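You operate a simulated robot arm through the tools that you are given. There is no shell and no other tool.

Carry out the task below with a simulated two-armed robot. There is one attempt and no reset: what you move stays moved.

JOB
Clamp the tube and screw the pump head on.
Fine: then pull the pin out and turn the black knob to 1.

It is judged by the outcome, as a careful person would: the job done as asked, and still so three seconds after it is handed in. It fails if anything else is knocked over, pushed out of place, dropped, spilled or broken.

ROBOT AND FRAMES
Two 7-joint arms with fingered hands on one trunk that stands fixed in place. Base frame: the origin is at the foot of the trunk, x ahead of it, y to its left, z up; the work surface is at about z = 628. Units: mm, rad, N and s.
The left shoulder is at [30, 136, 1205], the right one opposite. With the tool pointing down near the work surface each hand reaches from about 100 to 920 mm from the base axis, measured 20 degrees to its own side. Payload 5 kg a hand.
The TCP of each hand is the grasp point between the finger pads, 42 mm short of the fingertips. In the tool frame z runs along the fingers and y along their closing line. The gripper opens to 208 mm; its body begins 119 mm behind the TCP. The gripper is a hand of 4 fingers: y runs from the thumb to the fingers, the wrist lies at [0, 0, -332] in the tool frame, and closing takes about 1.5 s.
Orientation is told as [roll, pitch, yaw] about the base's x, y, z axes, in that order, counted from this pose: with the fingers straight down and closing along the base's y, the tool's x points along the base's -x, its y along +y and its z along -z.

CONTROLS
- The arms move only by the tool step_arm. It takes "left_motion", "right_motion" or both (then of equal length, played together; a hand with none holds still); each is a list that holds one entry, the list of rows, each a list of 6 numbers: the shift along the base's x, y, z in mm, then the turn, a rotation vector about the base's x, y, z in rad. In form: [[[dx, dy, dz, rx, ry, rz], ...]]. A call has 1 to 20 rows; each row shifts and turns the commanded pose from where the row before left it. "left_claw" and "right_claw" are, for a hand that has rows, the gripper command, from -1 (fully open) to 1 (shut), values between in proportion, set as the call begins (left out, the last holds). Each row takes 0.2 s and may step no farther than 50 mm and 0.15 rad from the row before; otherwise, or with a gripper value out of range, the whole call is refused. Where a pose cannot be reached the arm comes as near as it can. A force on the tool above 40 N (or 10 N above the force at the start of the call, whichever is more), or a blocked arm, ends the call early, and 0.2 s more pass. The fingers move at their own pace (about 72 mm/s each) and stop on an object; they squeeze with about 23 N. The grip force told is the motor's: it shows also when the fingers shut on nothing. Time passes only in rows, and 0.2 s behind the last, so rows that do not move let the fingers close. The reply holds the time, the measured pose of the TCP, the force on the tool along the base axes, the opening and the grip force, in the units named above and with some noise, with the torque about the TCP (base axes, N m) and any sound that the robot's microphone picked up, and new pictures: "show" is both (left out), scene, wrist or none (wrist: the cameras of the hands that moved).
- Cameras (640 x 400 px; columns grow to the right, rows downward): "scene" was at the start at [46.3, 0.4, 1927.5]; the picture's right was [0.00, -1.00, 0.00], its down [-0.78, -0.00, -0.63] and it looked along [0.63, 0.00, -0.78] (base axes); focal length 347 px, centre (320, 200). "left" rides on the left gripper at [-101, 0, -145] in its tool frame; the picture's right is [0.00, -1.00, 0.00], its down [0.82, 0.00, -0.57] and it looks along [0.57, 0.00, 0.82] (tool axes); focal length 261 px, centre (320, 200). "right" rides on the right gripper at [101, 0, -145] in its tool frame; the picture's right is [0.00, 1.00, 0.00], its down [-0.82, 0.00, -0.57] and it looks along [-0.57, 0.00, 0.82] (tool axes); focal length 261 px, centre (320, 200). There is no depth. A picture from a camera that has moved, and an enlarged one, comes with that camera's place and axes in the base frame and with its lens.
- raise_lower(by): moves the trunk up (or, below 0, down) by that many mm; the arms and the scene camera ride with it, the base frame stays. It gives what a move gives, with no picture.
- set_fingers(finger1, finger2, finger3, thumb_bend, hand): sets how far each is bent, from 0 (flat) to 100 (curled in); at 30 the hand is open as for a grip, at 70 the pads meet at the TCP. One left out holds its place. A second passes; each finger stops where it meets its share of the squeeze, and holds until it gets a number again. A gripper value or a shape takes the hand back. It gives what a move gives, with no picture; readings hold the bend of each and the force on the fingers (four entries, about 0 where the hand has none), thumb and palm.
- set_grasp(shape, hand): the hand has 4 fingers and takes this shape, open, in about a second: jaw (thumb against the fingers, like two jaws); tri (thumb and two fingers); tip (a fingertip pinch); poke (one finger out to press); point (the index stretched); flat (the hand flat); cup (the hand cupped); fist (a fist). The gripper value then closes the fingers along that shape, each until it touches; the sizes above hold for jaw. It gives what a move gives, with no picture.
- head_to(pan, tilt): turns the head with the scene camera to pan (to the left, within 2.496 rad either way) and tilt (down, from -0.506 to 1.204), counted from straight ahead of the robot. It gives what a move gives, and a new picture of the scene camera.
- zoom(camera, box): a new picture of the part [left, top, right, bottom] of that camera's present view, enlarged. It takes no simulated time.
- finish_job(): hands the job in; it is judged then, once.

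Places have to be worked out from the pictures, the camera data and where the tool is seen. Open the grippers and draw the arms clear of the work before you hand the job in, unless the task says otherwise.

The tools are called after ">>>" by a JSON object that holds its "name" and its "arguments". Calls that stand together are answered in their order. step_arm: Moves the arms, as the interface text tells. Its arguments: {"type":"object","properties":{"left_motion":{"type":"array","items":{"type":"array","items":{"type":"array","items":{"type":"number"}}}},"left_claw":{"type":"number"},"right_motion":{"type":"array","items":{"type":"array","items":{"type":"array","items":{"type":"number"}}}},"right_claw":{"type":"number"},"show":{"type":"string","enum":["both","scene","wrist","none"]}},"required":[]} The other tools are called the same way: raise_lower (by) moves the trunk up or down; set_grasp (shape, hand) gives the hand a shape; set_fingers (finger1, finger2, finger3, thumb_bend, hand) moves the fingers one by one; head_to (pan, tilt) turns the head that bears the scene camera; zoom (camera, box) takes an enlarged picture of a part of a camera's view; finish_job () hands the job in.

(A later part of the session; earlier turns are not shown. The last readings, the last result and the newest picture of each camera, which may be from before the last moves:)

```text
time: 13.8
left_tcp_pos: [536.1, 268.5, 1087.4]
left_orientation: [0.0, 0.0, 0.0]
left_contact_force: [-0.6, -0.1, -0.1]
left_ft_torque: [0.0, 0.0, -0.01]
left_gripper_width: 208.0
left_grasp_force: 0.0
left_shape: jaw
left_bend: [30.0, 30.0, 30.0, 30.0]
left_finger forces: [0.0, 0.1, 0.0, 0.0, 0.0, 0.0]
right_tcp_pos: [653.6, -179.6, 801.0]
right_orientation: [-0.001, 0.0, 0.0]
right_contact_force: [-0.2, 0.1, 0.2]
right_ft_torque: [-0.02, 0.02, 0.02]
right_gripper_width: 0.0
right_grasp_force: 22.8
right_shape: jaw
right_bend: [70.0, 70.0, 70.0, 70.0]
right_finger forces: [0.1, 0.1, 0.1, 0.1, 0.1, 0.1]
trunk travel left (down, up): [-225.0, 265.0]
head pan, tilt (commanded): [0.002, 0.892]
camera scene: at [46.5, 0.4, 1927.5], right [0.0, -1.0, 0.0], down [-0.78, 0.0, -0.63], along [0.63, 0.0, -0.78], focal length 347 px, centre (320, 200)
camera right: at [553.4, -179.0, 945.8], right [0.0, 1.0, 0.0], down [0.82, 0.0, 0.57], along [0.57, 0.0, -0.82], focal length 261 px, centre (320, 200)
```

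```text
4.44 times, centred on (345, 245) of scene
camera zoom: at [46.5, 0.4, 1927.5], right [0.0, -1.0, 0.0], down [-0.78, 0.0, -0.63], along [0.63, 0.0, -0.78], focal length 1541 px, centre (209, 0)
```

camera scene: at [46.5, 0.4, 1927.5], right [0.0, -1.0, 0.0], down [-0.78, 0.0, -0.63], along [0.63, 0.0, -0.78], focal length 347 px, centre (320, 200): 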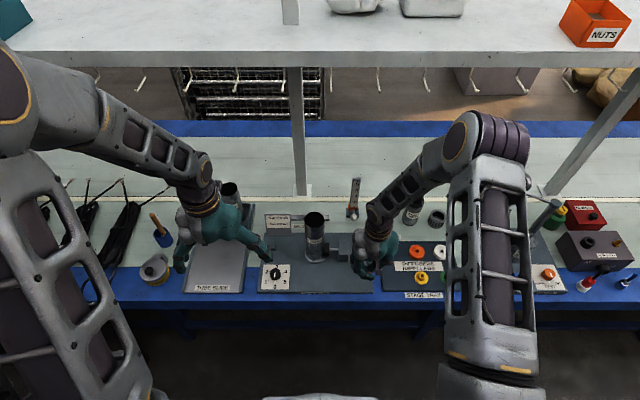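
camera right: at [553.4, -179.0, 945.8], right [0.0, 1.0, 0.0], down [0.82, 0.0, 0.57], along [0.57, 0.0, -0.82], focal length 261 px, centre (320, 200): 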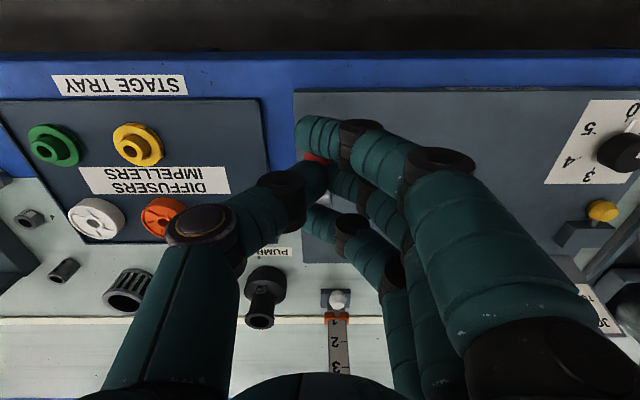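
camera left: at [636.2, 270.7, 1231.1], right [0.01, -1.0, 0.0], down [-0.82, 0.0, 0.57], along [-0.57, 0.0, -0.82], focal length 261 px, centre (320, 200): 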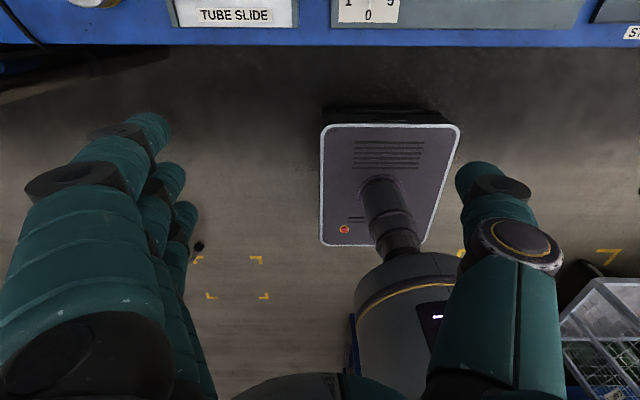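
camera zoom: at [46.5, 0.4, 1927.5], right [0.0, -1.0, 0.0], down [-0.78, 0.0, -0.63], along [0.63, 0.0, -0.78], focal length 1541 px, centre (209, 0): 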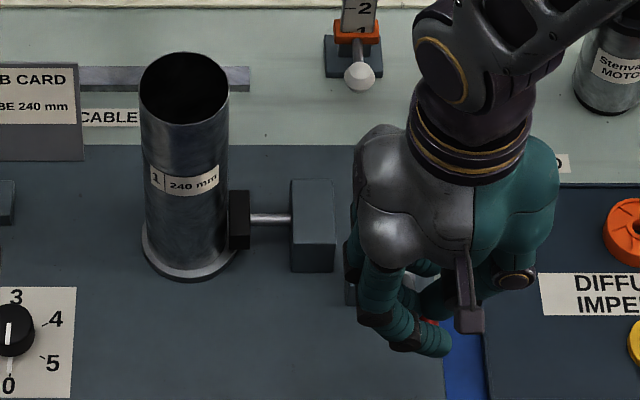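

No contact yet at this height; I keep lowering in small steps onto the ball.

>>> {"name": "step_arm", "arguments": {"right_motion": [[[0, 0, -4, 0, 0, 0], [0, 0, -4, 0, 0, 0], [0, 0, -3, 0, 0, 0], [0, 0, -3, 0, 0, 0], [0, 0, -2, 0, 0, 0], [0, 0, -2, 0, 0, 0]]], "show": "none"}}

```text
time: 14.9
left_tcp_pos: [534.7, 269.7, 1087.3]
left_orientation: [-0.001, -0.001, 0.001]
left_contact_force: [0.1, -0.3, 0.5]
left_ft_torque: [0.04, 0.01, 0.03]
left_gripper_width: 207.8
left_grasp_force: 0.2
left_shape: jaw
left_bend: [30.0, 30.0, 30.0, 30.0]
left_finger forces: [0.1, 0.0, 0.1, 0.2, 0.0, 0.0]
right_tcp_pos: [654.3, -178.8, 790.2]
right_orientation: [-0.002, -0.003, 0.0]
right_contact_force: [-9.0, -1.1, 28.2]
right_ft_torque: [0.0, 0.61, -0.02]
right_gripper_width: 0.1
right_grasp_force: 22.5
right_shape: jaw
right_bend: [70.0, 70.0, 70.0, 70.0]
right_finger forces: [0.1, 25.8, 0.0, 0.0, 26.7, 0.1]
trunk travel left (down, up): [-225.0, 265.0]
head pan, tilt (commanded): [0.002, 0.892]
stopped in row 5 (right hand): the force on the tool passed its limit at 44 N (the readings are from after the stop); the commanded pose is now the measured one
```

The push met over 40 N at about z=790. I check whether the lever moved.

>>> {"name": "step_arm", "arguments": {"right_motion": [[[0, 0, 20, 0, 0, 0], [0, 0, 40, 0, 0, 0], [30, 0, 40, 0, 0, 0], [40, 0, 20, 0, 0, 0], [40, 0, 20, 0, 0, 0], [0, 0, 0, 0, 0, 0]]], "show": "both"}}

>>> {"name": "zoom", "arguments": {"camera": "scene", "box": [300, 200, 390, 290]}}

>>> {"name": "zoom", "arguments": {"camera": "right", "box": [270, 0, 450, 140]}}

```text
time: 16.3
left_tcp_pos: [535.4, 267.5, 1087.7]
left_orientation: [0.0, 0.0, 0.0]
left_contact_force: [-0.5, -0.2, 1.4]
left_ft_torque: [0.0, -0.03, 0.01]
left_gripper_width: 207.8
left_grasp_force: 0.1
left_shape: jaw
left_bend: [30.0, 30.0, 30.0, 30.0]
left_finger forces: [0.0, 0.1, 0.0, 0.0, 0.0, 0.1]
right_tcp_pos: [766.3, -179.2, 927.1]
right_orientation: [0.001, -0.003, -0.001]
right_contact_force: [0.1, 0.2, 0.4]
right_ft_torque: [-0.02, -0.07, 0.05]
right_gripper_width: 0.0
right_grasp_force: 22.4
right_shape: jaw
right_bend: [70.0, 70.0, 70.0, 70.0]
right_finger forces: [0.1, 0.0, 0.1, 0.0, 0.0, 0.0]
trunk travel left (down, up): [-225.0, 265.0]
head pan, tilt (commanded): [0.002, 0.892]
camera scene: at [45.7, 0.3, 1927.6], right [0.0, -1.0, 0.0], down [-0.78, 0.0, -0.63], along [0.63, 0.0, -0.78], focal length 347 px, centre (320, 200)
camera right: at [665.5, -177.8, 1073.0], right [0.0, 1.0, 0.0], down [0.82, 0.0, 0.57], along [0.57, 0.0, -0.82], focal length 261 px, centre (320, 200)
```

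scene: 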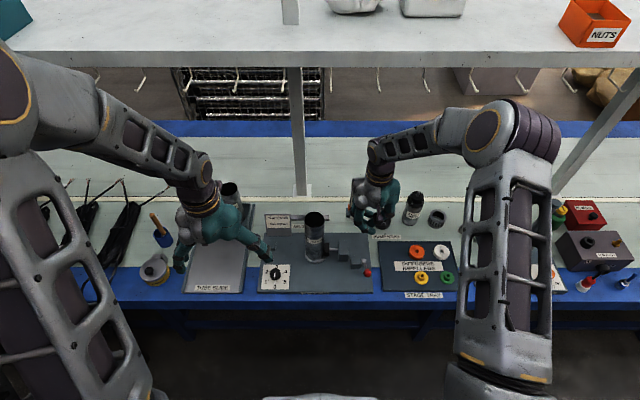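
right: 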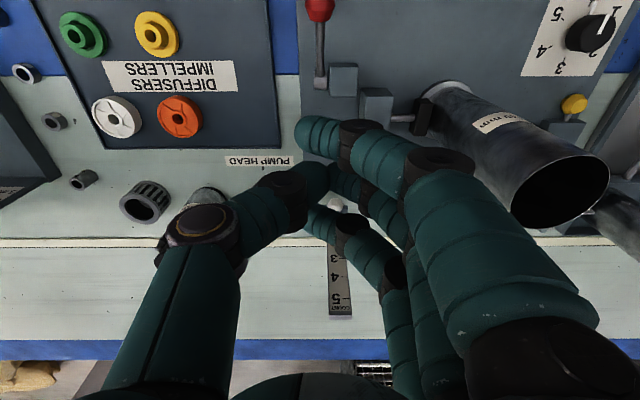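

```text
4.44 times, centred on (345, 245) of scene
camera zoom: at [45.7, 0.3, 1927.6], right [0.0, -1.0, 0.0], down [-0.78, 0.0, -0.63], along [0.63, 0.0, -0.78], focal length 1541 px, centre (209, 0)
```

zoom: 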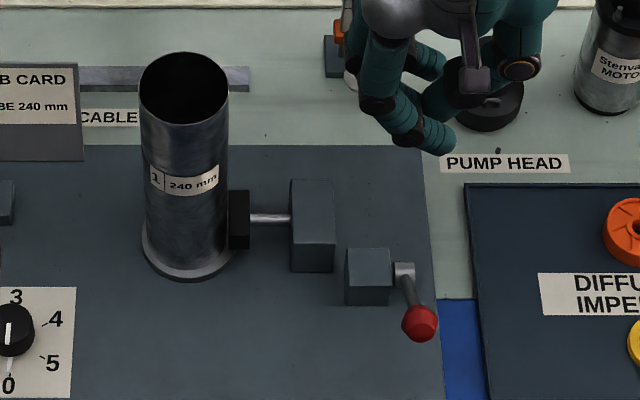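

```text
2.86 times, centred on (360, 70) of right
camera zoom: at [665.5, -177.8, 1073.0], right [0.0, 1.0, 0.0], down [0.82, 0.0, 0.57], along [0.57, 0.0, -0.82], focal length 745 px, centre (206, 571)
```

zoom: 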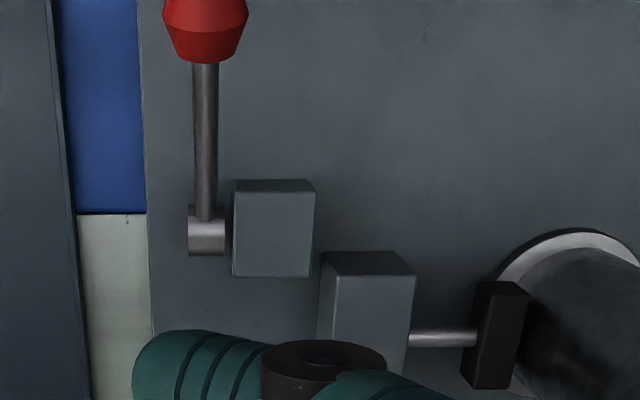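

The clamp is shut: the ball has not moved under the push, and the pad bears on the tube. Next is the pump head at about (964,-280), which is at the edge of reach; I raise the right hand clear, then lower the trunk so that the hand needs only a slight tilt.

>>> {"name": "step_arm", "arguments": {"right_motion": [[[10, -10, 35, 0, 0, 0], [15, -15, 35, 0, 0, 0], [15, -15, 35, 0, 0, 0], [15, -20, 30, 0, 0, 0], [15, -20, 15, 0, 0, 0]]], "right_claw": -0.2, "show": "none"}}

>>> {"name": "raise_lower", "arguments": {"by": -200}}

```text
time: 17.5
left_tcp_pos: [536.5, 267.6, 1087.9]
left_orientation: [0.0, 0.0, -0.001]
left_contact_force: [0.2, 0.2, 0.6]
left_ft_torque: [0.04, 0.03, 0.0]
left_gripper_width: 207.7
left_grasp_force: 0.1
left_shape: jaw
left_bend: [30.0, 30.0, 30.0, 30.0]
left_finger forces: [0.0, 0.0, 0.0, 0.0, 0.0, 0.1]
right_tcp_pos: [836.6, -259.0, 1076.8]
right_orientation: [0.001, 0.0, 0.0]
right_contact_force: [0.9, 0.5, 0.1]
right_ft_torque: [0.04, 0.01, -0.01]
right_gripper_width: 125.0
right_grasp_force: 0.1
right_shape: jaw
right_bend: [32.0, 32.0, 32.0, 70.0]
right_finger forces: [0.1, 0.0, 0.0, 0.0, 0.0, 0.0]
trunk travel left (down, up): [-225.0, 265.0]
head pan, tilt (commanded): [0.002, 0.892]
```

```text
time: 19.7
left_tcp_pos: [535.7, 269.5, 888.9]
left_orientation: [0.0, 0.001, 0.001]
left_contact_force: [0.0, 0.6, -0.1]
left_ft_torque: [-0.03, 0.01, -0.02]
left_gripper_width: 207.8
left_grasp_force: 0.1
left_shape: jaw
left_bend: [30.0, 30.0, 30.0, 30.0]
left_finger forces: [0.1, 0.1, 0.0, 0.1, 0.1, 0.0]
right_tcp_pos: [835.9, -258.9, 878.6]
right_orientation: [0.0, -0.003, 0.0]
right_contact_force: [-0.5, 0.6, 0.6]
right_ft_torque: [0.01, 0.01, 0.02]
right_gripper_width: 125.1
right_grasp_force: 0.1
right_shape: jaw
right_bend: [32.0, 32.0, 32.0, 70.0]
right_finger forces: [0.1, 0.1, 0.1, 0.1, 0.0, 0.0]
trunk travel left (down, up): [-25.0, 465.0]
head pan, tilt (commanded): [0.002, 0.892]
```

Trunk is down 200 mm and the hand is partly open (125 mm). I move forward above the pump head with a 0.26 rad forward tilt and look.

>>> {"name": "step_arm", "arguments": {"right_motion": [[[30, -5, -18, 0, -0.065, 0], [30, -5, -18, 0, -0.065, 0], [30, -5, -18, 0, -0.065, 0], [30, -6, -18, 0, -0.065, 0], [0, 0, 0, 0, 0, 0]]], "show": "both"}}

```text
time: 20.9
left_tcp_pos: [535.0, 268.7, 887.9]
left_orientation: [-0.001, -0.001, -0.001]
left_contact_force: [-1.0, 0.6, -0.3]
left_ft_torque: [-0.03, -0.03, 0.02]
left_gripper_width: 207.7
left_grasp_force: 0.1
left_shape: jaw
left_bend: [30.0, 30.0, 30.0, 30.0]
left_finger forces: [0.0, 0.1, 0.0, 0.1, 0.1, 0.0]
right_tcp_pos: [956.0, -280.4, 805.3]
right_orientation: [0.0, -0.264, 0.001]
right_contact_force: [0.9, -0.3, -0.2]
right_ft_torque: [0.0, 0.01, -0.01]
right_gripper_width: 125.1
right_grasp_force: 0.0
right_shape: jaw
right_bend: [32.0, 32.0, 32.0, 70.0]
right_finger forces: [0.0, 0.0, 0.0, 0.0, 0.0, 0.0]
trunk travel left (down, up): [-25.0, 465.0]
head pan, tilt (commanded): [0.002, 0.892]
camera scene: at [45.7, 0.5, 1727.6], right [0.0, -1.0, 0.0], down [-0.78, 0.0, -0.63], along [0.63, 0.0, -0.78], focal length 347 px, centre (320, 200)
camera right: at [822.0, -280.5, 920.2], right [0.0, 1.0, 0.0], down [0.64, 0.0, 0.77], along [0.77, 0.0, -0.64], focal length 261 px, centre (320, 200)
```

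scene: 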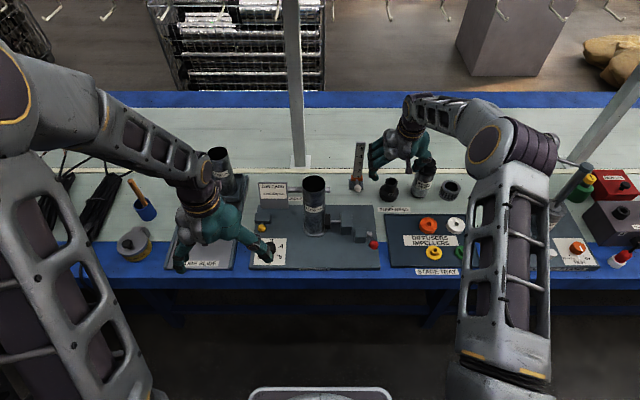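
right: 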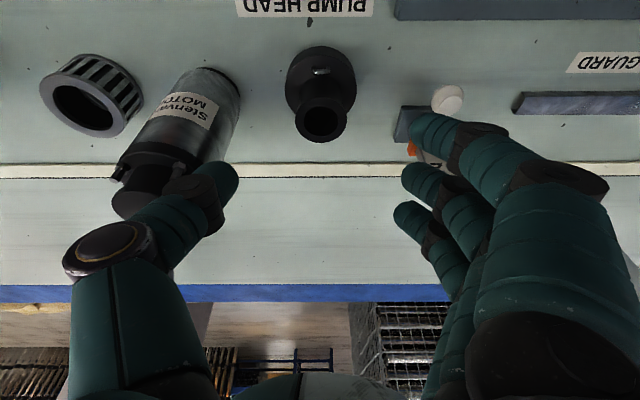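

The thumb's knuckle would meet the motor if I came down with this orientation, so the hand must be yawed. I zoom to locate the pump head, motor and the counter's white knob more exactly first.

>>> {"name": "zoom", "arguments": {"camera": "scene", "box": [330, 120, 480, 230]}}

>>> {"name": "zoom", "arguments": {"camera": "right", "box": [120, 30, 480, 230]}}

```text
3.64 times, centred on (405, 175) of scene
camera zoom: at [45.7, 0.5, 1727.6], right [0.0, -1.0, 0.0], down [-0.78, 0.0, -0.63], along [0.63, 0.0, -0.78], focal length 1261 px, centre (11, 291)
```

zoom: 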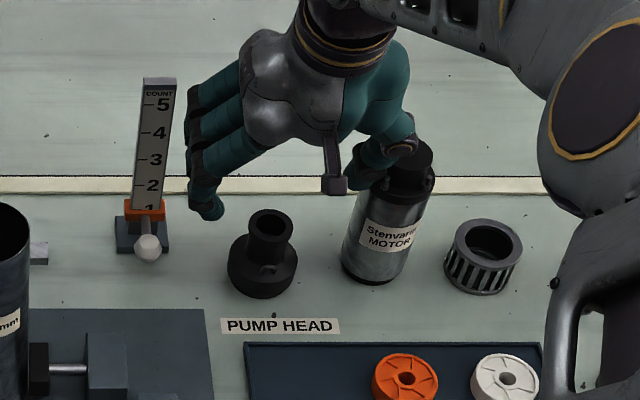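

```text
1.78 times, centred on (300, 130) of right
camera zoom: at [822.0, -280.5, 920.2], right [0.0, 1.0, 0.0], down [0.64, 0.0, 0.77], along [0.77, 0.0, -0.64], focal length 463 px, centre (356, 324)
```

zoom: 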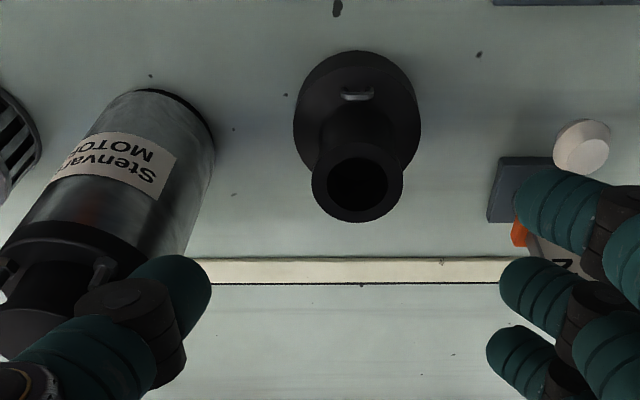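

Refined: pump head centre about (961,-280.5), top z≈708; motor at (966,-411) radius ~37, top z≈793; white counter knob at (964,-148,666). I back off and up, then yaw the hand ~0.7 rad (thumb to the back right, fingers to the front left) with a 0.3 rad tilt, at safe height.

>>> {"name": "step_arm", "arguments": {"right_motion": [[[-36, 0, 33, 0, 0.132, 0], [-36, 0, 33, 0, 0.132, 0], [0, 0, 0, 0, 0, 0.125], [0, 0, 0, 0, 0, 0.125], [0, 0, 0, 0, -0.15, 0], [0, 0, 0, 0, -0.15, 0], [0, 0, 0, 0, 0, 0.15], [0, 0, 0, 0, 0, 0.15], [0, 0, 0, 0, 0, 0.15], [0, 0, 0, 0, 0, 0]]], "right_claw": -0.1, "show": "both"}}

```text
time: 23.1
left_tcp_pos: [536.7, 268.9, 888.7]
left_orientation: [0.001, 0.001, -0.001]
left_contact_force: [-0.6, 0.6, -0.1]
left_ft_torque: [-0.05, -0.03, -0.02]
left_gripper_width: 207.8
left_grasp_force: 0.1
left_shape: jaw
left_bend: [30.0, 30.0, 30.0, 30.0]
left_finger forces: [0.0, 0.0, 0.1, 0.0, 0.0, 0.0]
right_tcp_pos: [882.6, -279.6, 872.4]
right_orientation: [-0.077, -0.289, 0.713]
right_contact_force: [0.7, 0.1, 1.0]
right_ft_torque: [-0.05, 0.04, 0.02]
right_gripper_width: 115.0
right_grasp_force: 0.1
right_shape: jaw
right_bend: [72.0, 72.0, 72.0, 70.0]
right_finger forces: [0.0, 0.1, 0.1, 0.1, 0.1, 0.0]
trunk travel left (down, up): [-25.0, 465.0]
head pan, tilt (commanded): [0.002, 0.892]
camera scene: at [46.0, 0.9, 1727.6], right [0.0, -1.0, 0.0], down [-0.78, 0.0, -0.63], along [0.63, 0.0, -0.78], focal length 347 px, centre (320, 200)
camera right: at [771.8, -360.4, 982.6], right [-0.63, 0.77, -0.07], down [0.45, 0.44, 0.78], along [0.63, 0.46, -0.62], focal length 261 px, centre (320, 200)
```

scene: 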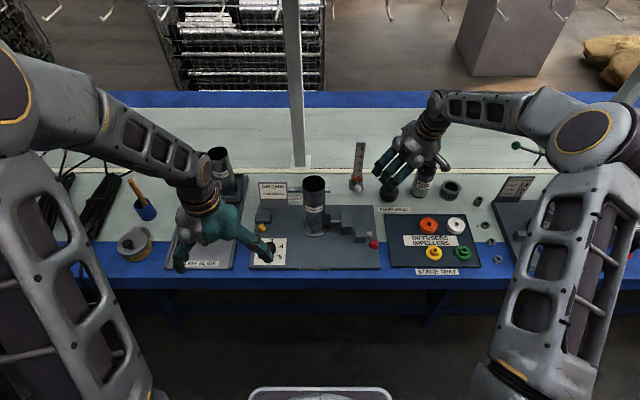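
right: 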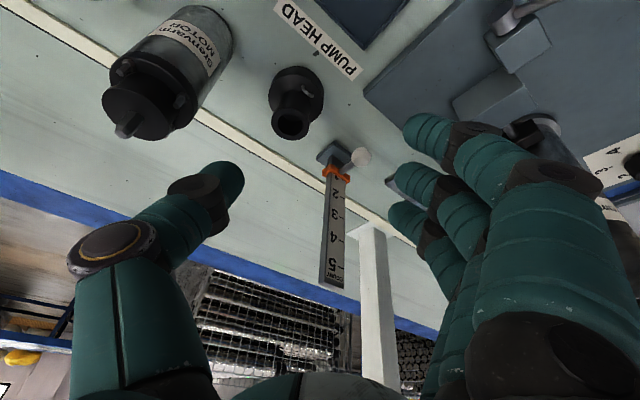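

The thumb margin to the motor is thin with this yaw; I turn the hand another 0.2 rad about its own axis, shift in line with the pump head along the tool axis, and look again.

>>> {"name": "step_arm", "arguments": {"right_motion": [[[11, -14, 0, -0.026, -0.0126, 0.095], [11, -14, -1, -0.026, -0.0126, 0.095], [0, 0, 0, 0, 0, 0]]], "show": "both"}}

```text
time: 23.9
left_tcp_pos: [535.3, 269.3, 888.3]
left_orientation: [0.001, 0.001, 0.001]
left_contact_force: [0.5, 1.1, -0.1]
left_ft_torque: [-0.05, -0.01, 0.01]
left_gripper_width: 207.6
left_grasp_force: 0.1
left_shape: jaw
left_bend: [30.0, 30.0, 30.0, 30.0]
left_finger forces: [0.0, 0.1, 0.1, 0.0, 0.0, 0.0]
right_tcp_pos: [906.1, -307.8, 871.0]
right_orientation: [-0.132, -0.267, 0.917]
right_contact_force: [0.3, 0.2, 0.1]
right_ft_torque: [-0.04, 0.02, 0.0]
right_gripper_width: 115.2
right_grasp_force: 0.1
right_shape: jaw
right_bend: [72.0, 72.0, 72.0, 70.0]
right_finger forces: [0.1, 0.1, 0.1, 0.0, 0.0, 0.0]
trunk travel left (down, up): [-25.0, 465.0]
head pan, tilt (commanded): [0.002, 0.892]
camera scene: at [46.1, 0.6, 1727.6], right [0.0, -1.0, 0.0], down [-0.78, 0.0, -0.63], along [0.63, 0.0, -0.78], focal length 347 px, centre (320, 200)
camera right: at [808.2, -403.7, 983.1], right [-0.76, 0.63, -0.13], down [0.33, 0.55, 0.76], along [0.55, 0.54, -0.63], focal length 261 px, centre (320, 200)
```

scene: 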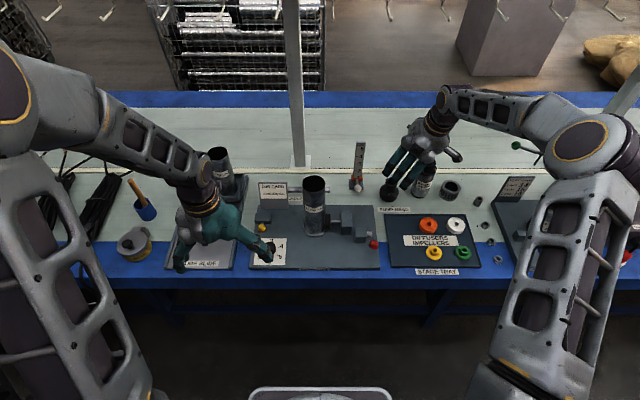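
right: 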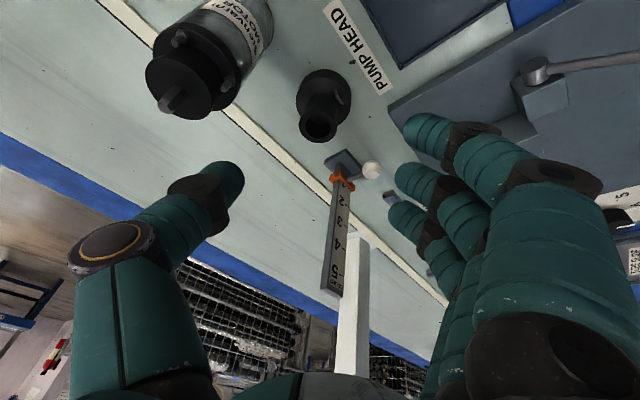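

The pump head's predicted pixel matches the picture, so its place is right. I slide 120 mm along the tool axis toward it and look.

>>> {"name": "step_arm", "arguments": {"right_motion": [[[7.9, 3.9, -28.5, 0, 0, 0], [7.9, 3.9, -28.5, 0, 0, 0], [7.9, 3.9, -28.5, 0, 0, 0], [7.9, 3.9, -28.5, 0, 0, 0], [0, 0, 0, 0, 0, 0]]], "show": "both"}}

>>> {"name": "zoom", "arguments": {"camera": "scene", "box": [330, 120, 480, 230]}}

```text
time: 25.1
left_tcp_pos: [535.4, 269.0, 889.1]
left_orientation: [-0.001, 0.0, -0.001]
left_contact_force: [0.3, 0.3, -0.2]
left_ft_torque: [-0.04, -0.05, -0.02]
left_gripper_width: 207.7
left_grasp_force: 0.1
left_shape: jaw
left_bend: [30.0, 30.0, 30.0, 30.0]
left_finger forces: [0.0, 0.1, 0.0, 0.0, 0.0, 0.0]
right_tcp_pos: [938.8, -295.6, 755.1]
right_orientation: [-0.132, -0.27, 0.917]
right_contact_force: [-0.9, 0.9, -0.7]
right_ft_torque: [-0.02, 0.01, -0.02]
right_gripper_width: 115.0
right_grasp_force: 0.2
right_shape: jaw
right_bend: [72.0, 72.0, 72.0, 70.0]
right_finger forces: [0.1, 0.0, 0.1, 0.0, 0.0, 0.0]
trunk travel left (down, up): [-25.0, 465.0]
head pan, tilt (commanded): [0.002, 0.892]
camera scene: at [45.7, 0.4, 1727.6], right [0.0, -1.0, 0.0], down [-0.78, 0.0, -0.63], along [0.63, 0.0, -0.78], focal length 347 px, centre (320, 200)
camera right: at [840.3, -390.8, 867.6], right [-0.76, 0.63, -0.13], down [0.33, 0.55, 0.76], along [0.56, 0.54, -0.63], focal length 261 px, centre (320, 200)
```

scene: 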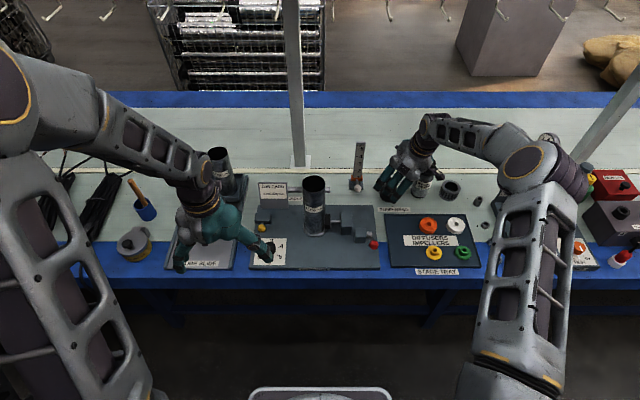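
right: 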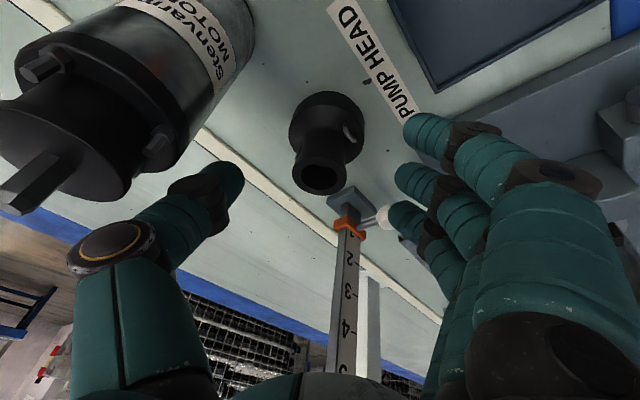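

```text
3.64 times, centred on (405, 175) of scene
camera zoom: at [45.7, 0.4, 1727.6], right [0.0, -1.0, 0.0], down [-0.78, 0.0, -0.63], along [0.63, 0.0, -0.78], focal length 1261 px, centre (11, 291)
```

zoom: 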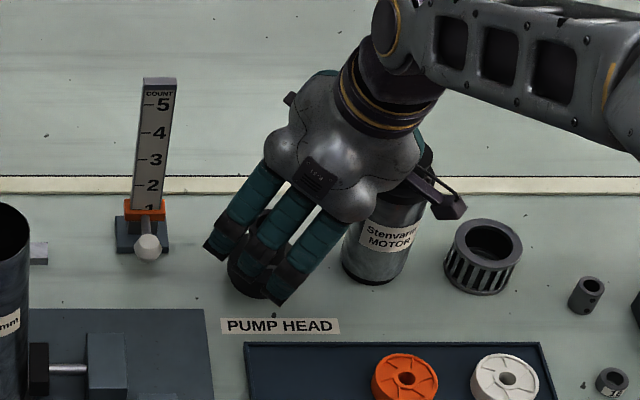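

Clearances look right: thumb behind the pump head beside the motor, fingers in front. I advance the last 65 mm in smaller steps and look before closing.

>>> {"name": "step_arm", "arguments": {"right_motion": [[[5.3, 2.6, -19, 0, 0, 0], [5.3, 2.6, -19, 0, 0, 0], [3.9, 1.9, -14.2, 0, 0, 0], [2.6, 1.3, -9.5, 0, 0, 0], [0, 0, 0, 0, 0, 0]]], "show": "both"}}

>>> {"name": "zoom", "arguments": {"camera": "scene", "box": [330, 120, 480, 230]}}

```text
time: 26.3
left_tcp_pos: [536.0, 269.0, 888.2]
left_orientation: [-0.001, 0.001, 0.0]
left_contact_force: [-0.4, -0.5, -0.2]
left_ft_torque: [0.03, -0.03, 0.03]
left_gripper_width: 207.8
left_grasp_force: 0.1
left_shape: jaw
left_bend: [30.0, 30.0, 30.0, 30.0]
left_finger forces: [0.0, 0.1, 0.0, 0.0, 0.0, 0.0]
right_tcp_pos: [956.4, -284.4, 694.9]
right_orientation: [-0.132, -0.267, 0.916]
right_contact_force: [-0.7, 1.2, 0.8]
right_ft_torque: [0.02, -0.02, 0.01]
right_gripper_width: 115.1
right_grasp_force: 0.1
right_shape: jaw
right_bend: [72.0, 72.0, 72.0, 70.0]
right_finger forces: [0.0, 0.0, 0.0, 0.1, 0.1, 0.0]
trunk travel left (down, up): [-25.0, 465.0]
head pan, tilt (commanded): [0.002, 0.892]
camera scene: at [46.2, 0.4, 1727.6], right [0.0, -1.0, 0.0], down [-0.78, 0.0, -0.63], along [0.63, 0.0, -0.78], focal length 347 px, centre (320, 200)
camera right: at [857.8, -379.8, 806.8], right [-0.76, 0.63, -0.13], down [0.33, 0.55, 0.76], along [0.55, 0.54, -0.63], focal length 261 px, centre (320, 200)
```

scene: 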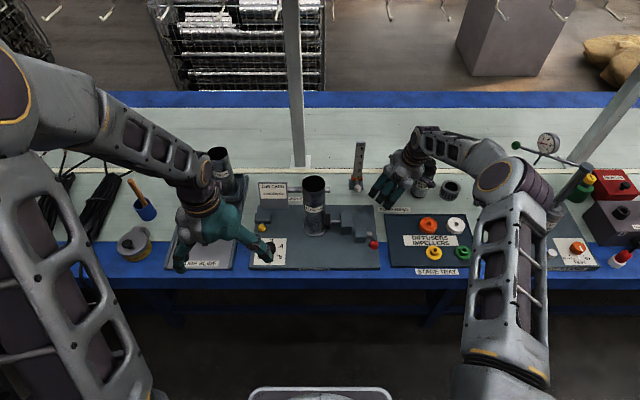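
right: 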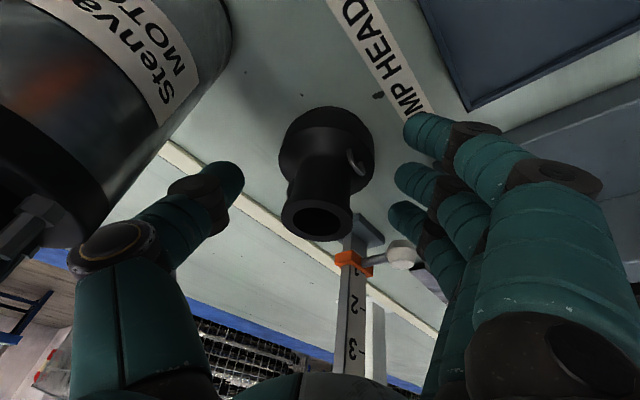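

```text
3.64 times, centred on (405, 175) of scene
camera zoom: at [46.2, 0.4, 1727.6], right [0.0, -1.0, 0.0], down [-0.78, 0.0, -0.63], along [0.63, 0.0, -0.78], focal length 1261 px, centre (11, 291)
```

zoom: 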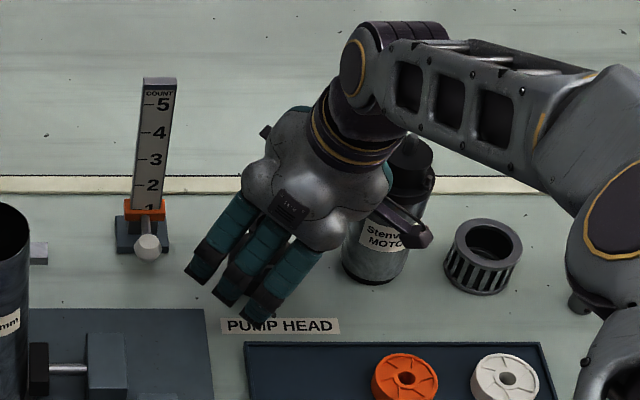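

All clear with no contact. I centre the grip on the body (shift -3,+2.5) and lower 8 mm so the fingertips reach the cylindrical body, then close.

>>> {"name": "step_arm", "arguments": {"right_motion": [[[-3, 2.5, -4, 0, 0, 0], [0, 0, -4, 0, 0, 0], [0, 0, 0, 0, 0, 0]]], "show": "none"}}

>>> {"name": "step_arm", "arguments": {"right_motion": [[[0, 0, 0, 0, 0, 0], [0, 0, 0, 0, 0, 0], [0, 0, 0, 0, 0, 0], [0, 0, 0, 0, 0, 0], [0, 0, 0, 0, 0, 0], [0, 0, 0, 0, 0, 0]]], "right_claw": 1, "show": "both"}}

>>> {"name": "zoom", "arguments": {"camera": "scene", "box": [330, 120, 480, 230]}}

```text
time: 27.1
left_tcp_pos: [534.5, 268.6, 888.3]
left_orientation: [0.001, 0.0, 0.002]
left_contact_force: [-1.0, -0.5, -0.1]
left_ft_torque: [0.0, 0.0, 0.02]
left_gripper_width: 207.8
left_grasp_force: 0.0
left_shape: jaw
left_bend: [30.0, 30.0, 30.0, 30.0]
left_finger forces: [0.1, 0.0, 0.0, 0.0, 0.0, 0.0]
right_tcp_pos: [951.3, -280.6, 686.9]
right_orientation: [-0.132, -0.267, 0.916]
right_contact_force: [0.2, 0.3, 0.4]
right_ft_torque: [-0.04, 0.01, -0.03]
right_gripper_width: 115.2
right_grasp_force: 0.0
right_shape: jaw
right_bend: [72.0, 72.0, 72.0, 70.0]
right_finger forces: [0.0, 0.1, 0.0, 0.1, 0.0, 0.0]
trunk travel left (down, up): [-25.0, 465.0]
head pan, tilt (commanded): [0.002, 0.892]
```

```text
time: 28.5
left_tcp_pos: [535.4, 268.0, 888.0]
left_orientation: [0.001, 0.0, -0.001]
left_contact_force: [0.2, 0.9, 0.4]
left_ft_torque: [-0.03, 0.0, -0.02]
left_gripper_width: 207.9
left_grasp_force: 0.1
left_shape: jaw
left_bend: [30.0, 30.0, 30.0, 30.0]
left_finger forces: [0.0, 0.0, 0.0, 0.0, 0.1, 0.1]
right_tcp_pos: [952.3, -282.4, 687.3]
right_orientation: [-0.133, -0.269, 0.915]
right_contact_force: [0.1, 1.4, 5.7]
right_ft_torque: [-0.06, -0.21, 0.03]
right_gripper_width: 49.5
right_grasp_force: 23.3
right_shape: jaw
right_bend: [73.0, 73.0, 72.0, 70.0]
right_finger forces: [6.8, 7.4, 6.4, 0.0, 16.2, 0.0]
trunk travel left (down, up): [-25.0, 465.0]
head pan, tilt (commanded): [0.002, 0.892]
camera scene: at [45.8, 0.6, 1727.6], right [0.0, -1.0, 0.0], down [-0.78, 0.0, -0.63], along [0.63, 0.0, -0.78], focal length 347 px, centre (320, 200)
camera right: at [854.4, -376.9, 799.5], right [-0.76, 0.64, -0.13], down [0.33, 0.55, 0.76], along [0.56, 0.54, -0.63], focal length 261 px, centre (320, 200)
```

scene: 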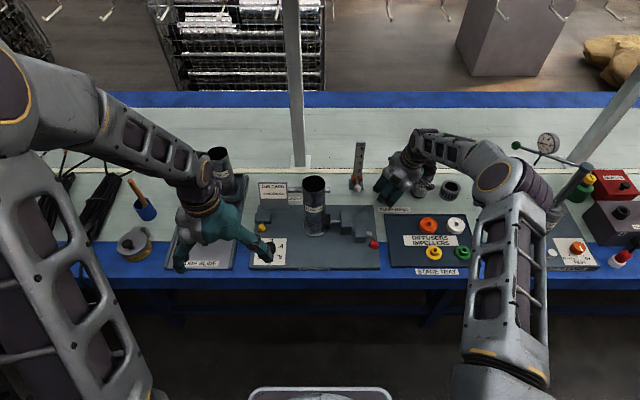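
right: 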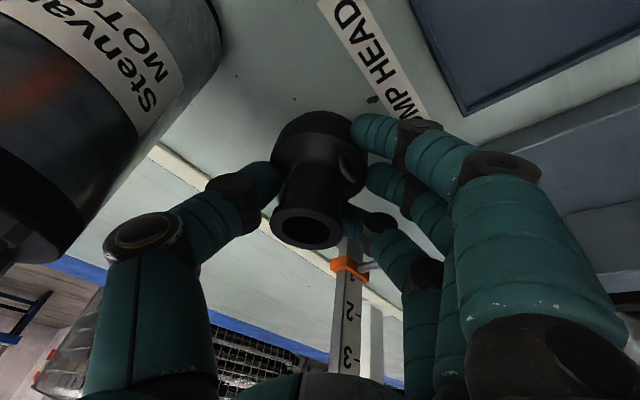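

```text
3.64 times, centred on (405, 175) of scene
camera zoom: at [45.8, 0.6, 1727.6], right [0.0, -1.0, 0.0], down [-0.78, 0.0, -0.63], along [0.63, 0.0, -0.78], focal length 1261 px, centre (11, 291)
```

zoom: 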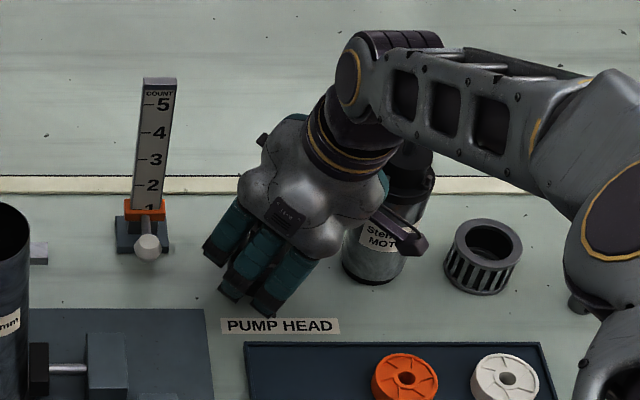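

All fingers and the thumb press on the pump head (about 7 N each, 16 N thumb). I lift a little along the approach line and check that it comes along.

>>> {"name": "step_arm", "arguments": {"right_motion": [[[0, 0, 8, 0, 0, 0], [-1, 0, 10, 0, 0, 0], [-5, -2.5, 19, 0, 0, 0], [-5, -2.5, 19, 0, 0, 0], [0, 0, 0, 0, 0, 0]]], "show": "both"}}

>>> {"name": "zoom", "arguments": {"camera": "scene", "box": [330, 120, 480, 230]}}

```text
time: 29.7
left_tcp_pos: [535.1, 268.3, 888.0]
left_orientation: [0.0, 0.0, 0.002]
left_contact_force: [0.4, 0.5, 0.3]
left_ft_torque: [0.03, 0.03, -0.01]
left_gripper_width: 207.6
left_grasp_force: 0.1
left_shape: jaw
left_bend: [30.0, 30.0, 30.0, 30.0]
left_finger forces: [0.1, 0.1, 0.0, 0.1, 0.0, 0.0]
right_tcp_pos: [940.5, -285.7, 743.2]
right_orientation: [-0.131, -0.266, 0.916]
right_contact_force: [0.3, -0.4, -4.0]
right_ft_torque: [0.03, 0.08, 0.0]
right_gripper_width: 45.7
right_grasp_force: 23.4
right_shape: jaw
right_bend: [73.0, 74.0, 72.0, 71.0]
right_finger forces: [6.5, 6.2, 5.0, 0.1, 13.4, 0.1]
trunk travel left (down, up): [-25.0, 465.0]
head pan, tilt (commanded): [0.002, 0.892]
camera scene: at [47.2, 0.1, 1727.4], right [0.0, -1.0, 0.0], down [-0.78, 0.0, -0.63], along [0.63, 0.0, -0.78], focal length 347 px, centre (320, 200)
camera right: at [842.9, -381.8, 855.8], right [-0.76, 0.64, -0.13], down [0.33, 0.55, 0.76], along [0.55, 0.54, -0.63], focal length 261 px, centre (320, 200)
```

scene: 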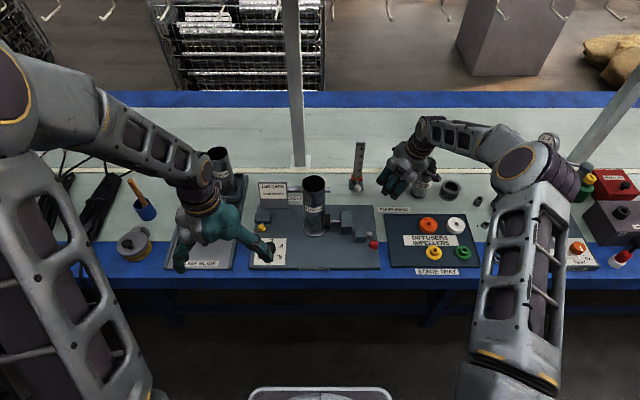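
right: 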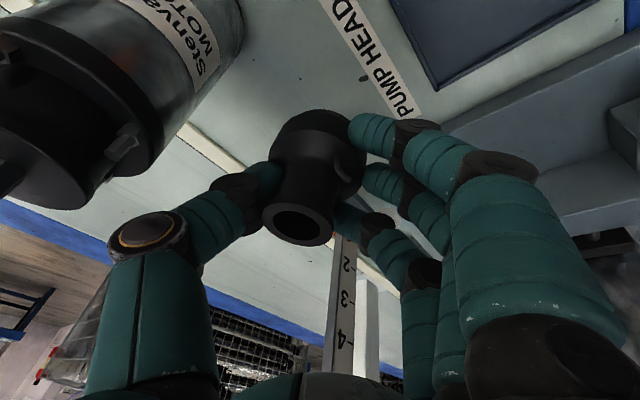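

```text
3.64 times, centred on (405, 175) of scene
camera zoom: at [47.2, 0.1, 1727.4], right [0.0, -1.0, 0.0], down [-0.78, 0.0, -0.63], along [0.63, 0.0, -0.78], focal length 1261 px, centre (11, 291)
```

zoom: 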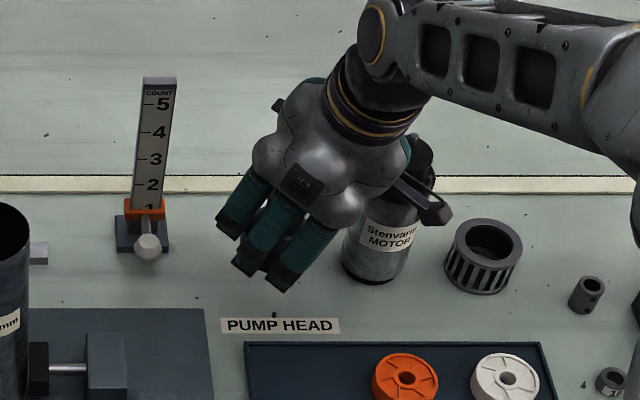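

The pump head is in the hand (about 4 N weight). I zoom in to see how it sits in the fingers.

>>> {"name": "zoom", "arguments": {"camera": "right", "box": [220, 90, 400, 260]}}

```text
2.35 times, centred on (310, 175) of right
camera zoom: at [842.9, -381.8, 855.8], right [-0.76, 0.64, -0.13], down [0.33, 0.55, 0.76], along [0.55, 0.54, -0.63], focal length 613 px, centre (344, 259)
```

zoom: 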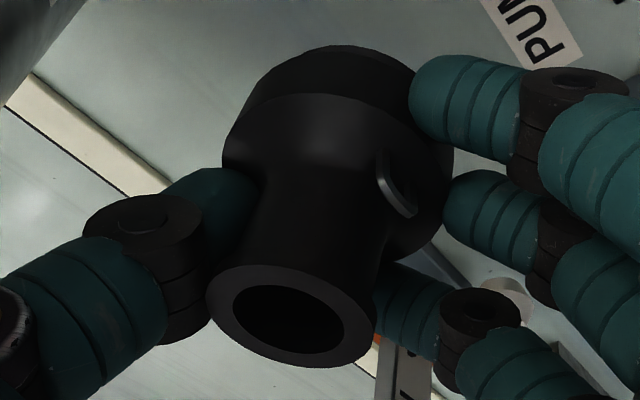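

The head hangs nearly upright, its axis about (+12,-5) mm from the TCP and its underside about 60 mm below it. I raise the trunk by 200 mm, which lifts it straight up clear of the motor and counter post.

>>> {"name": "raise_lower", "arguments": {"by": 200}}

>>> {"name": "zoom", "arguments": {"camera": "right", "box": [220, 90, 400, 260]}}

>>> {"name": "zoom", "arguments": {"camera": "scene", "box": [280, 190, 380, 290]}}

```text
time: 31.9
left_tcp_pos: [535.9, 268.4, 1087.0]
left_orientation: [0.001, 0.002, 0.0]
left_contact_force: [0.2, 0.0, -0.1]
left_ft_torque: [0.0, -0.01, -0.04]
left_gripper_width: 207.8
left_grasp_force: 0.1
left_shape: jaw
left_bend: [30.0, 30.0, 30.0, 30.0]
left_finger forces: [0.0, 0.0, 0.1, 0.0, 0.0, 0.0]
right_tcp_pos: [941.5, -286.1, 943.0]
right_orientation: [-0.131, -0.267, 0.916]
right_contact_force: [1.0, 0.3, -5.6]
right_ft_torque: [0.02, 0.06, 0.01]
right_gripper_width: 45.6
right_grasp_force: 23.2
right_shape: jaw
right_bend: [73.0, 74.0, 72.0, 71.0]
right_finger forces: [6.6, 6.1, 5.0, 0.0, 13.4, 0.0]
trunk travel left (down, up): [-225.0, 265.0]
head pan, tilt (commanded): [0.002, 0.892]
```

```text
2.35 times, centred on (310, 175) of right
camera zoom: at [842.9, -381.8, 1055.6], right [-0.76, 0.64, -0.13], down [0.33, 0.55, 0.76], along [0.55, 0.54, -0.63], focal length 613 px, centre (344, 259)
```

zoom: 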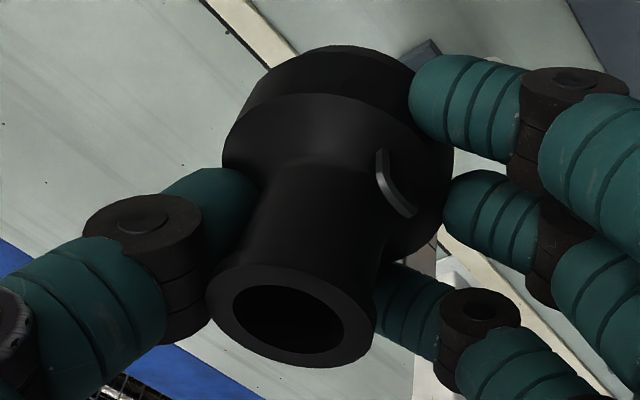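

```text
4.00 times, centred on (330, 240) of scene
camera zoom: at [47.2, 0.2, 1927.3], right [0.0, -1.0, 0.0], down [-0.78, 0.0, -0.63], along [0.63, 0.0, -0.78], focal length 1387 px, centre (280, 40)
```

zoom: 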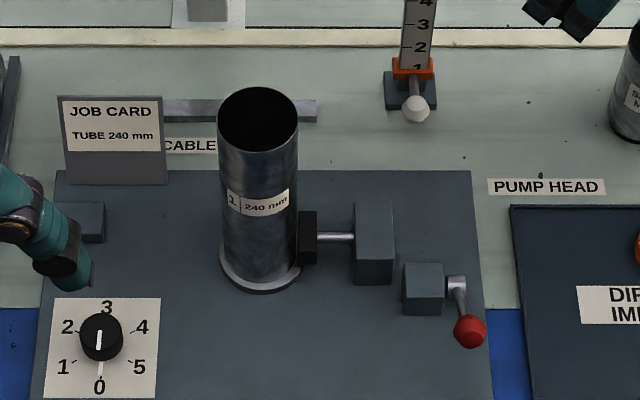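

Tube axis estimated at (785,23), top z≈897. I carry the pump head above the tube (TCP to about (773,28,1010)), keeping it well above everything.

>>> {"name": "step_arm", "arguments": {"right_motion": [[[-10, 5, 25, 0, 0, 0], [-15, 20, 25, 0, 0, 0], [-20, 30, 17, 0, 0, 0], [-20, 38, 0, 0, 0, 0], [-20, 38, 0, 0, 0, 0], [-20, 38, 0, 0, 0, 0], [-20, 38, 0, 0, 0, 0], [-20, 38, 0, 0, 0, 0], [-15, 38, 0, 0, 0, 0], [-8, 31, 0, 0, 0, 0], [0, 0, 0, 0, 0, 0]]], "show": "both"}}

>>> {"name": "zoom", "arguments": {"camera": "scene", "box": [270, 170, 370, 270]}}

```text
time: 34.3
left_tcp_pos: [536.9, 268.0, 1088.6]
left_orientation: [-0.001, 0.002, 0.0]
left_contact_force: [-1.0, -0.6, 0.0]
left_ft_torque: [0.06, 0.01, -0.03]
left_gripper_width: 207.9
left_grasp_force: 0.0
left_shape: jaw
left_bend: [30.0, 30.0, 30.0, 30.0]
left_finger forces: [0.0, 0.0, 0.0, 0.1, 0.0, 0.0]
right_tcp_pos: [772.6, 26.5, 1011.2]
right_orientation: [-0.134, -0.266, 0.916]
right_contact_force: [-0.2, -0.1, -4.7]
right_ft_torque: [0.03, 0.04, 0.04]
right_gripper_width: 45.5
right_grasp_force: 23.5
right_shape: jaw
right_bend: [73.0, 74.0, 72.0, 71.0]
right_finger forces: [6.6, 6.2, 4.9, 0.0, 13.8, 0.0]
trunk travel left (down, up): [-225.0, 265.0]
head pan, tilt (commanded): [0.002, 0.892]
camera scene: at [46.9, -1.0, 1927.5], right [0.0, -1.0, 0.0], down [-0.78, 0.0, -0.63], along [0.63, 0.0, -0.78], focal length 347 px, centre (320, 200)
camera right: at [674.5, -68.9, 1123.1], right [-0.76, 0.64, -0.13], down [0.33, 0.55, 0.76], along [0.55, 0.54, -0.63], focal length 261 px, centre (320, 200)
```

scene: 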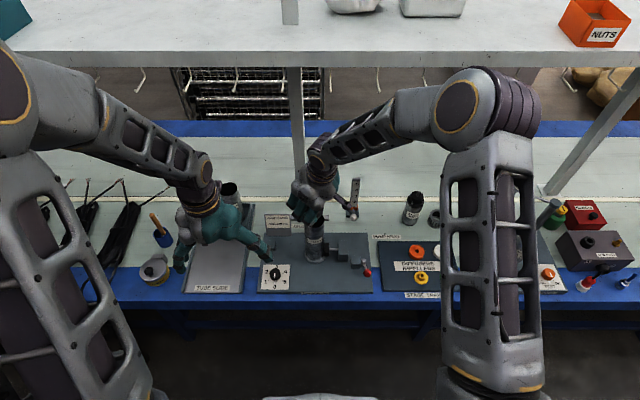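
right: 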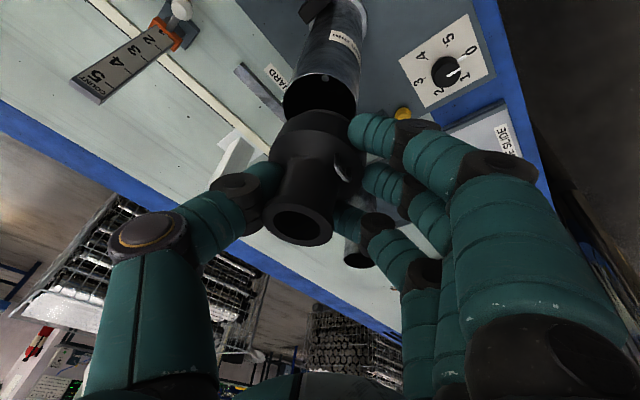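

```text
4.00 times, centred on (320, 220) of scene
camera zoom: at [46.9, -1.0, 1927.5], right [0.0, -1.0, 0.0], down [-0.78, 0.0, -0.63], along [0.63, 0.0, -0.78], focal length 1387 px, centre (320, 120)
```

zoom: 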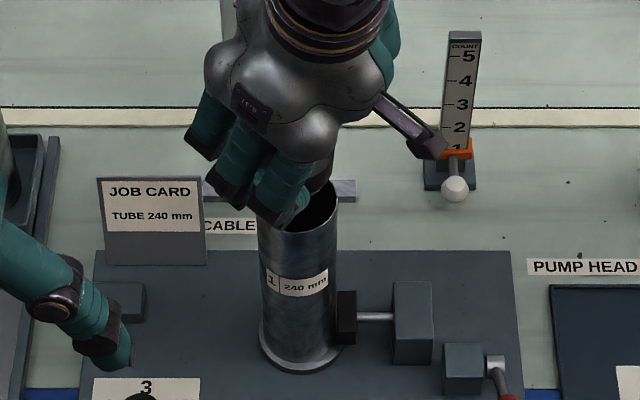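

I zoom into the wrist view to measure the tube rim relative to the pump head.

>>> {"name": "zoom", "arguments": {"camera": "right", "box": [240, 20, 400, 260]}}

>>> {"name": "zoom", "arguments": {"camera": "right", "box": [270, 60, 380, 140]}}

```text
1.67 times, centred on (320, 140) of right
camera zoom: at [674.5, -68.9, 1123.1], right [-0.76, 0.64, -0.13], down [0.33, 0.55, 0.76], along [0.55, 0.54, -0.63], focal length 434 px, centre (320, 300)
```

zoom: 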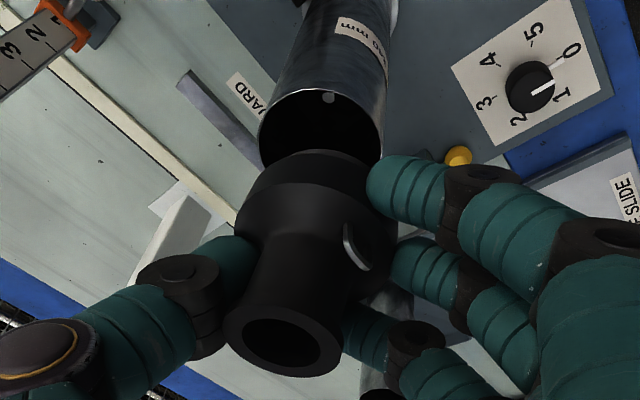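

```text
5.00 times, centred on (325, 100) of right
camera zoom: at [674.5, -68.9, 1123.1], right [-0.76, 0.64, -0.13], down [0.33, 0.55, 0.76], along [0.55, 0.54, -0.63], focal length 1303 px, centre (295, 700)
```

zoom: 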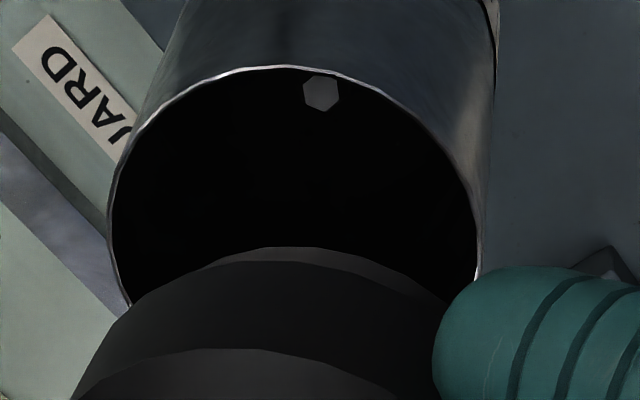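

Wrist camera puts the tube at about (785,17), the scene camera at about (785,21). To get the alignment right I bring the left hand round (yaw +90°) to (785,280,1100) as a side camera looking at the tube top.

>>> {"name": "step_arm", "arguments": {"left_motion": [[[22, 1, 1, 0, 0, 0.1428], [22, 1, 1, 0, 0, 0.1428], [22, 1, 1, 0, 0, 0.1428], [22, 1, 1, 0, 0, 0.1428], [22, 1, 1, 0, 0, 0.1428], [23, 1, 1, 0, 0, 0.1428], [23, 1, 1, 0, 0, 0.1428], [23, 1, 1, 0, 0, 0.1428], [23, 1, 1, 0, 0, 0.1428], [23, 1, 1, 0, 0, 0.1428], [23, 1, 2, 0, 0, 0.1428], [0, 0, 0, 0, 0, 0]]], "show": "both"}}

```text
time: 36.9
left_tcp_pos: [783.6, 279.2, 1101.3]
left_orientation: [0.0, -0.001, 1.573]
left_contact_force: [-0.9, -0.3, 0.0]
left_ft_torque: [-0.01, -0.06, -0.03]
left_gripper_width: 207.8
left_grasp_force: 0.1
left_shape: jaw
left_bend: [30.0, 30.0, 30.0, 30.0]
left_finger forces: [0.0, 0.0, 0.0, 0.0, 0.0, 0.0]
right_tcp_pos: [771.7, 26.8, 1010.9]
right_orientation: [-0.134, -0.266, 0.918]
right_contact_force: [0.1, 0.2, -3.4]
right_ft_torque: [0.02, 0.03, -0.02]
right_gripper_width: 45.8
right_grasp_force: 23.2
right_shape: jaw
right_bend: [73.0, 74.0, 72.0, 71.0]
right_finger forces: [6.7, 6.2, 5.0, 0.0, 13.7, 0.0]
trunk travel left (down, up): [-225.0, 265.0]
head pan, tilt (commanded): [0.002, 0.892]
camera scene: at [45.7, 0.5, 1927.6], right [0.0, -1.0, 0.0], down [-0.78, 0.0, -0.63], along [0.63, 0.0, -0.78], focal length 347 px, centre (320, 200)
camera left: at [782.8, 381.8, 1245.0], right [1.0, 0.01, 0.0], down [0.0, -0.82, 0.57], along [0.0, -0.57, -0.82], focal length 261 px, centre (320, 200)
```

scene: 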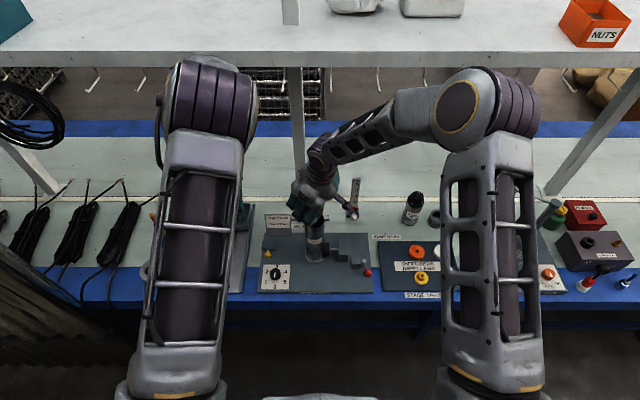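
left: 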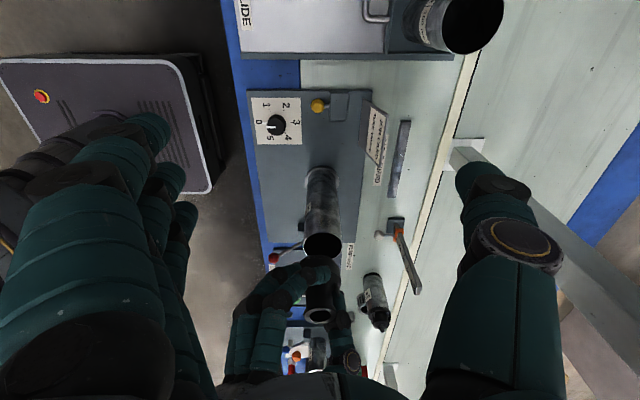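

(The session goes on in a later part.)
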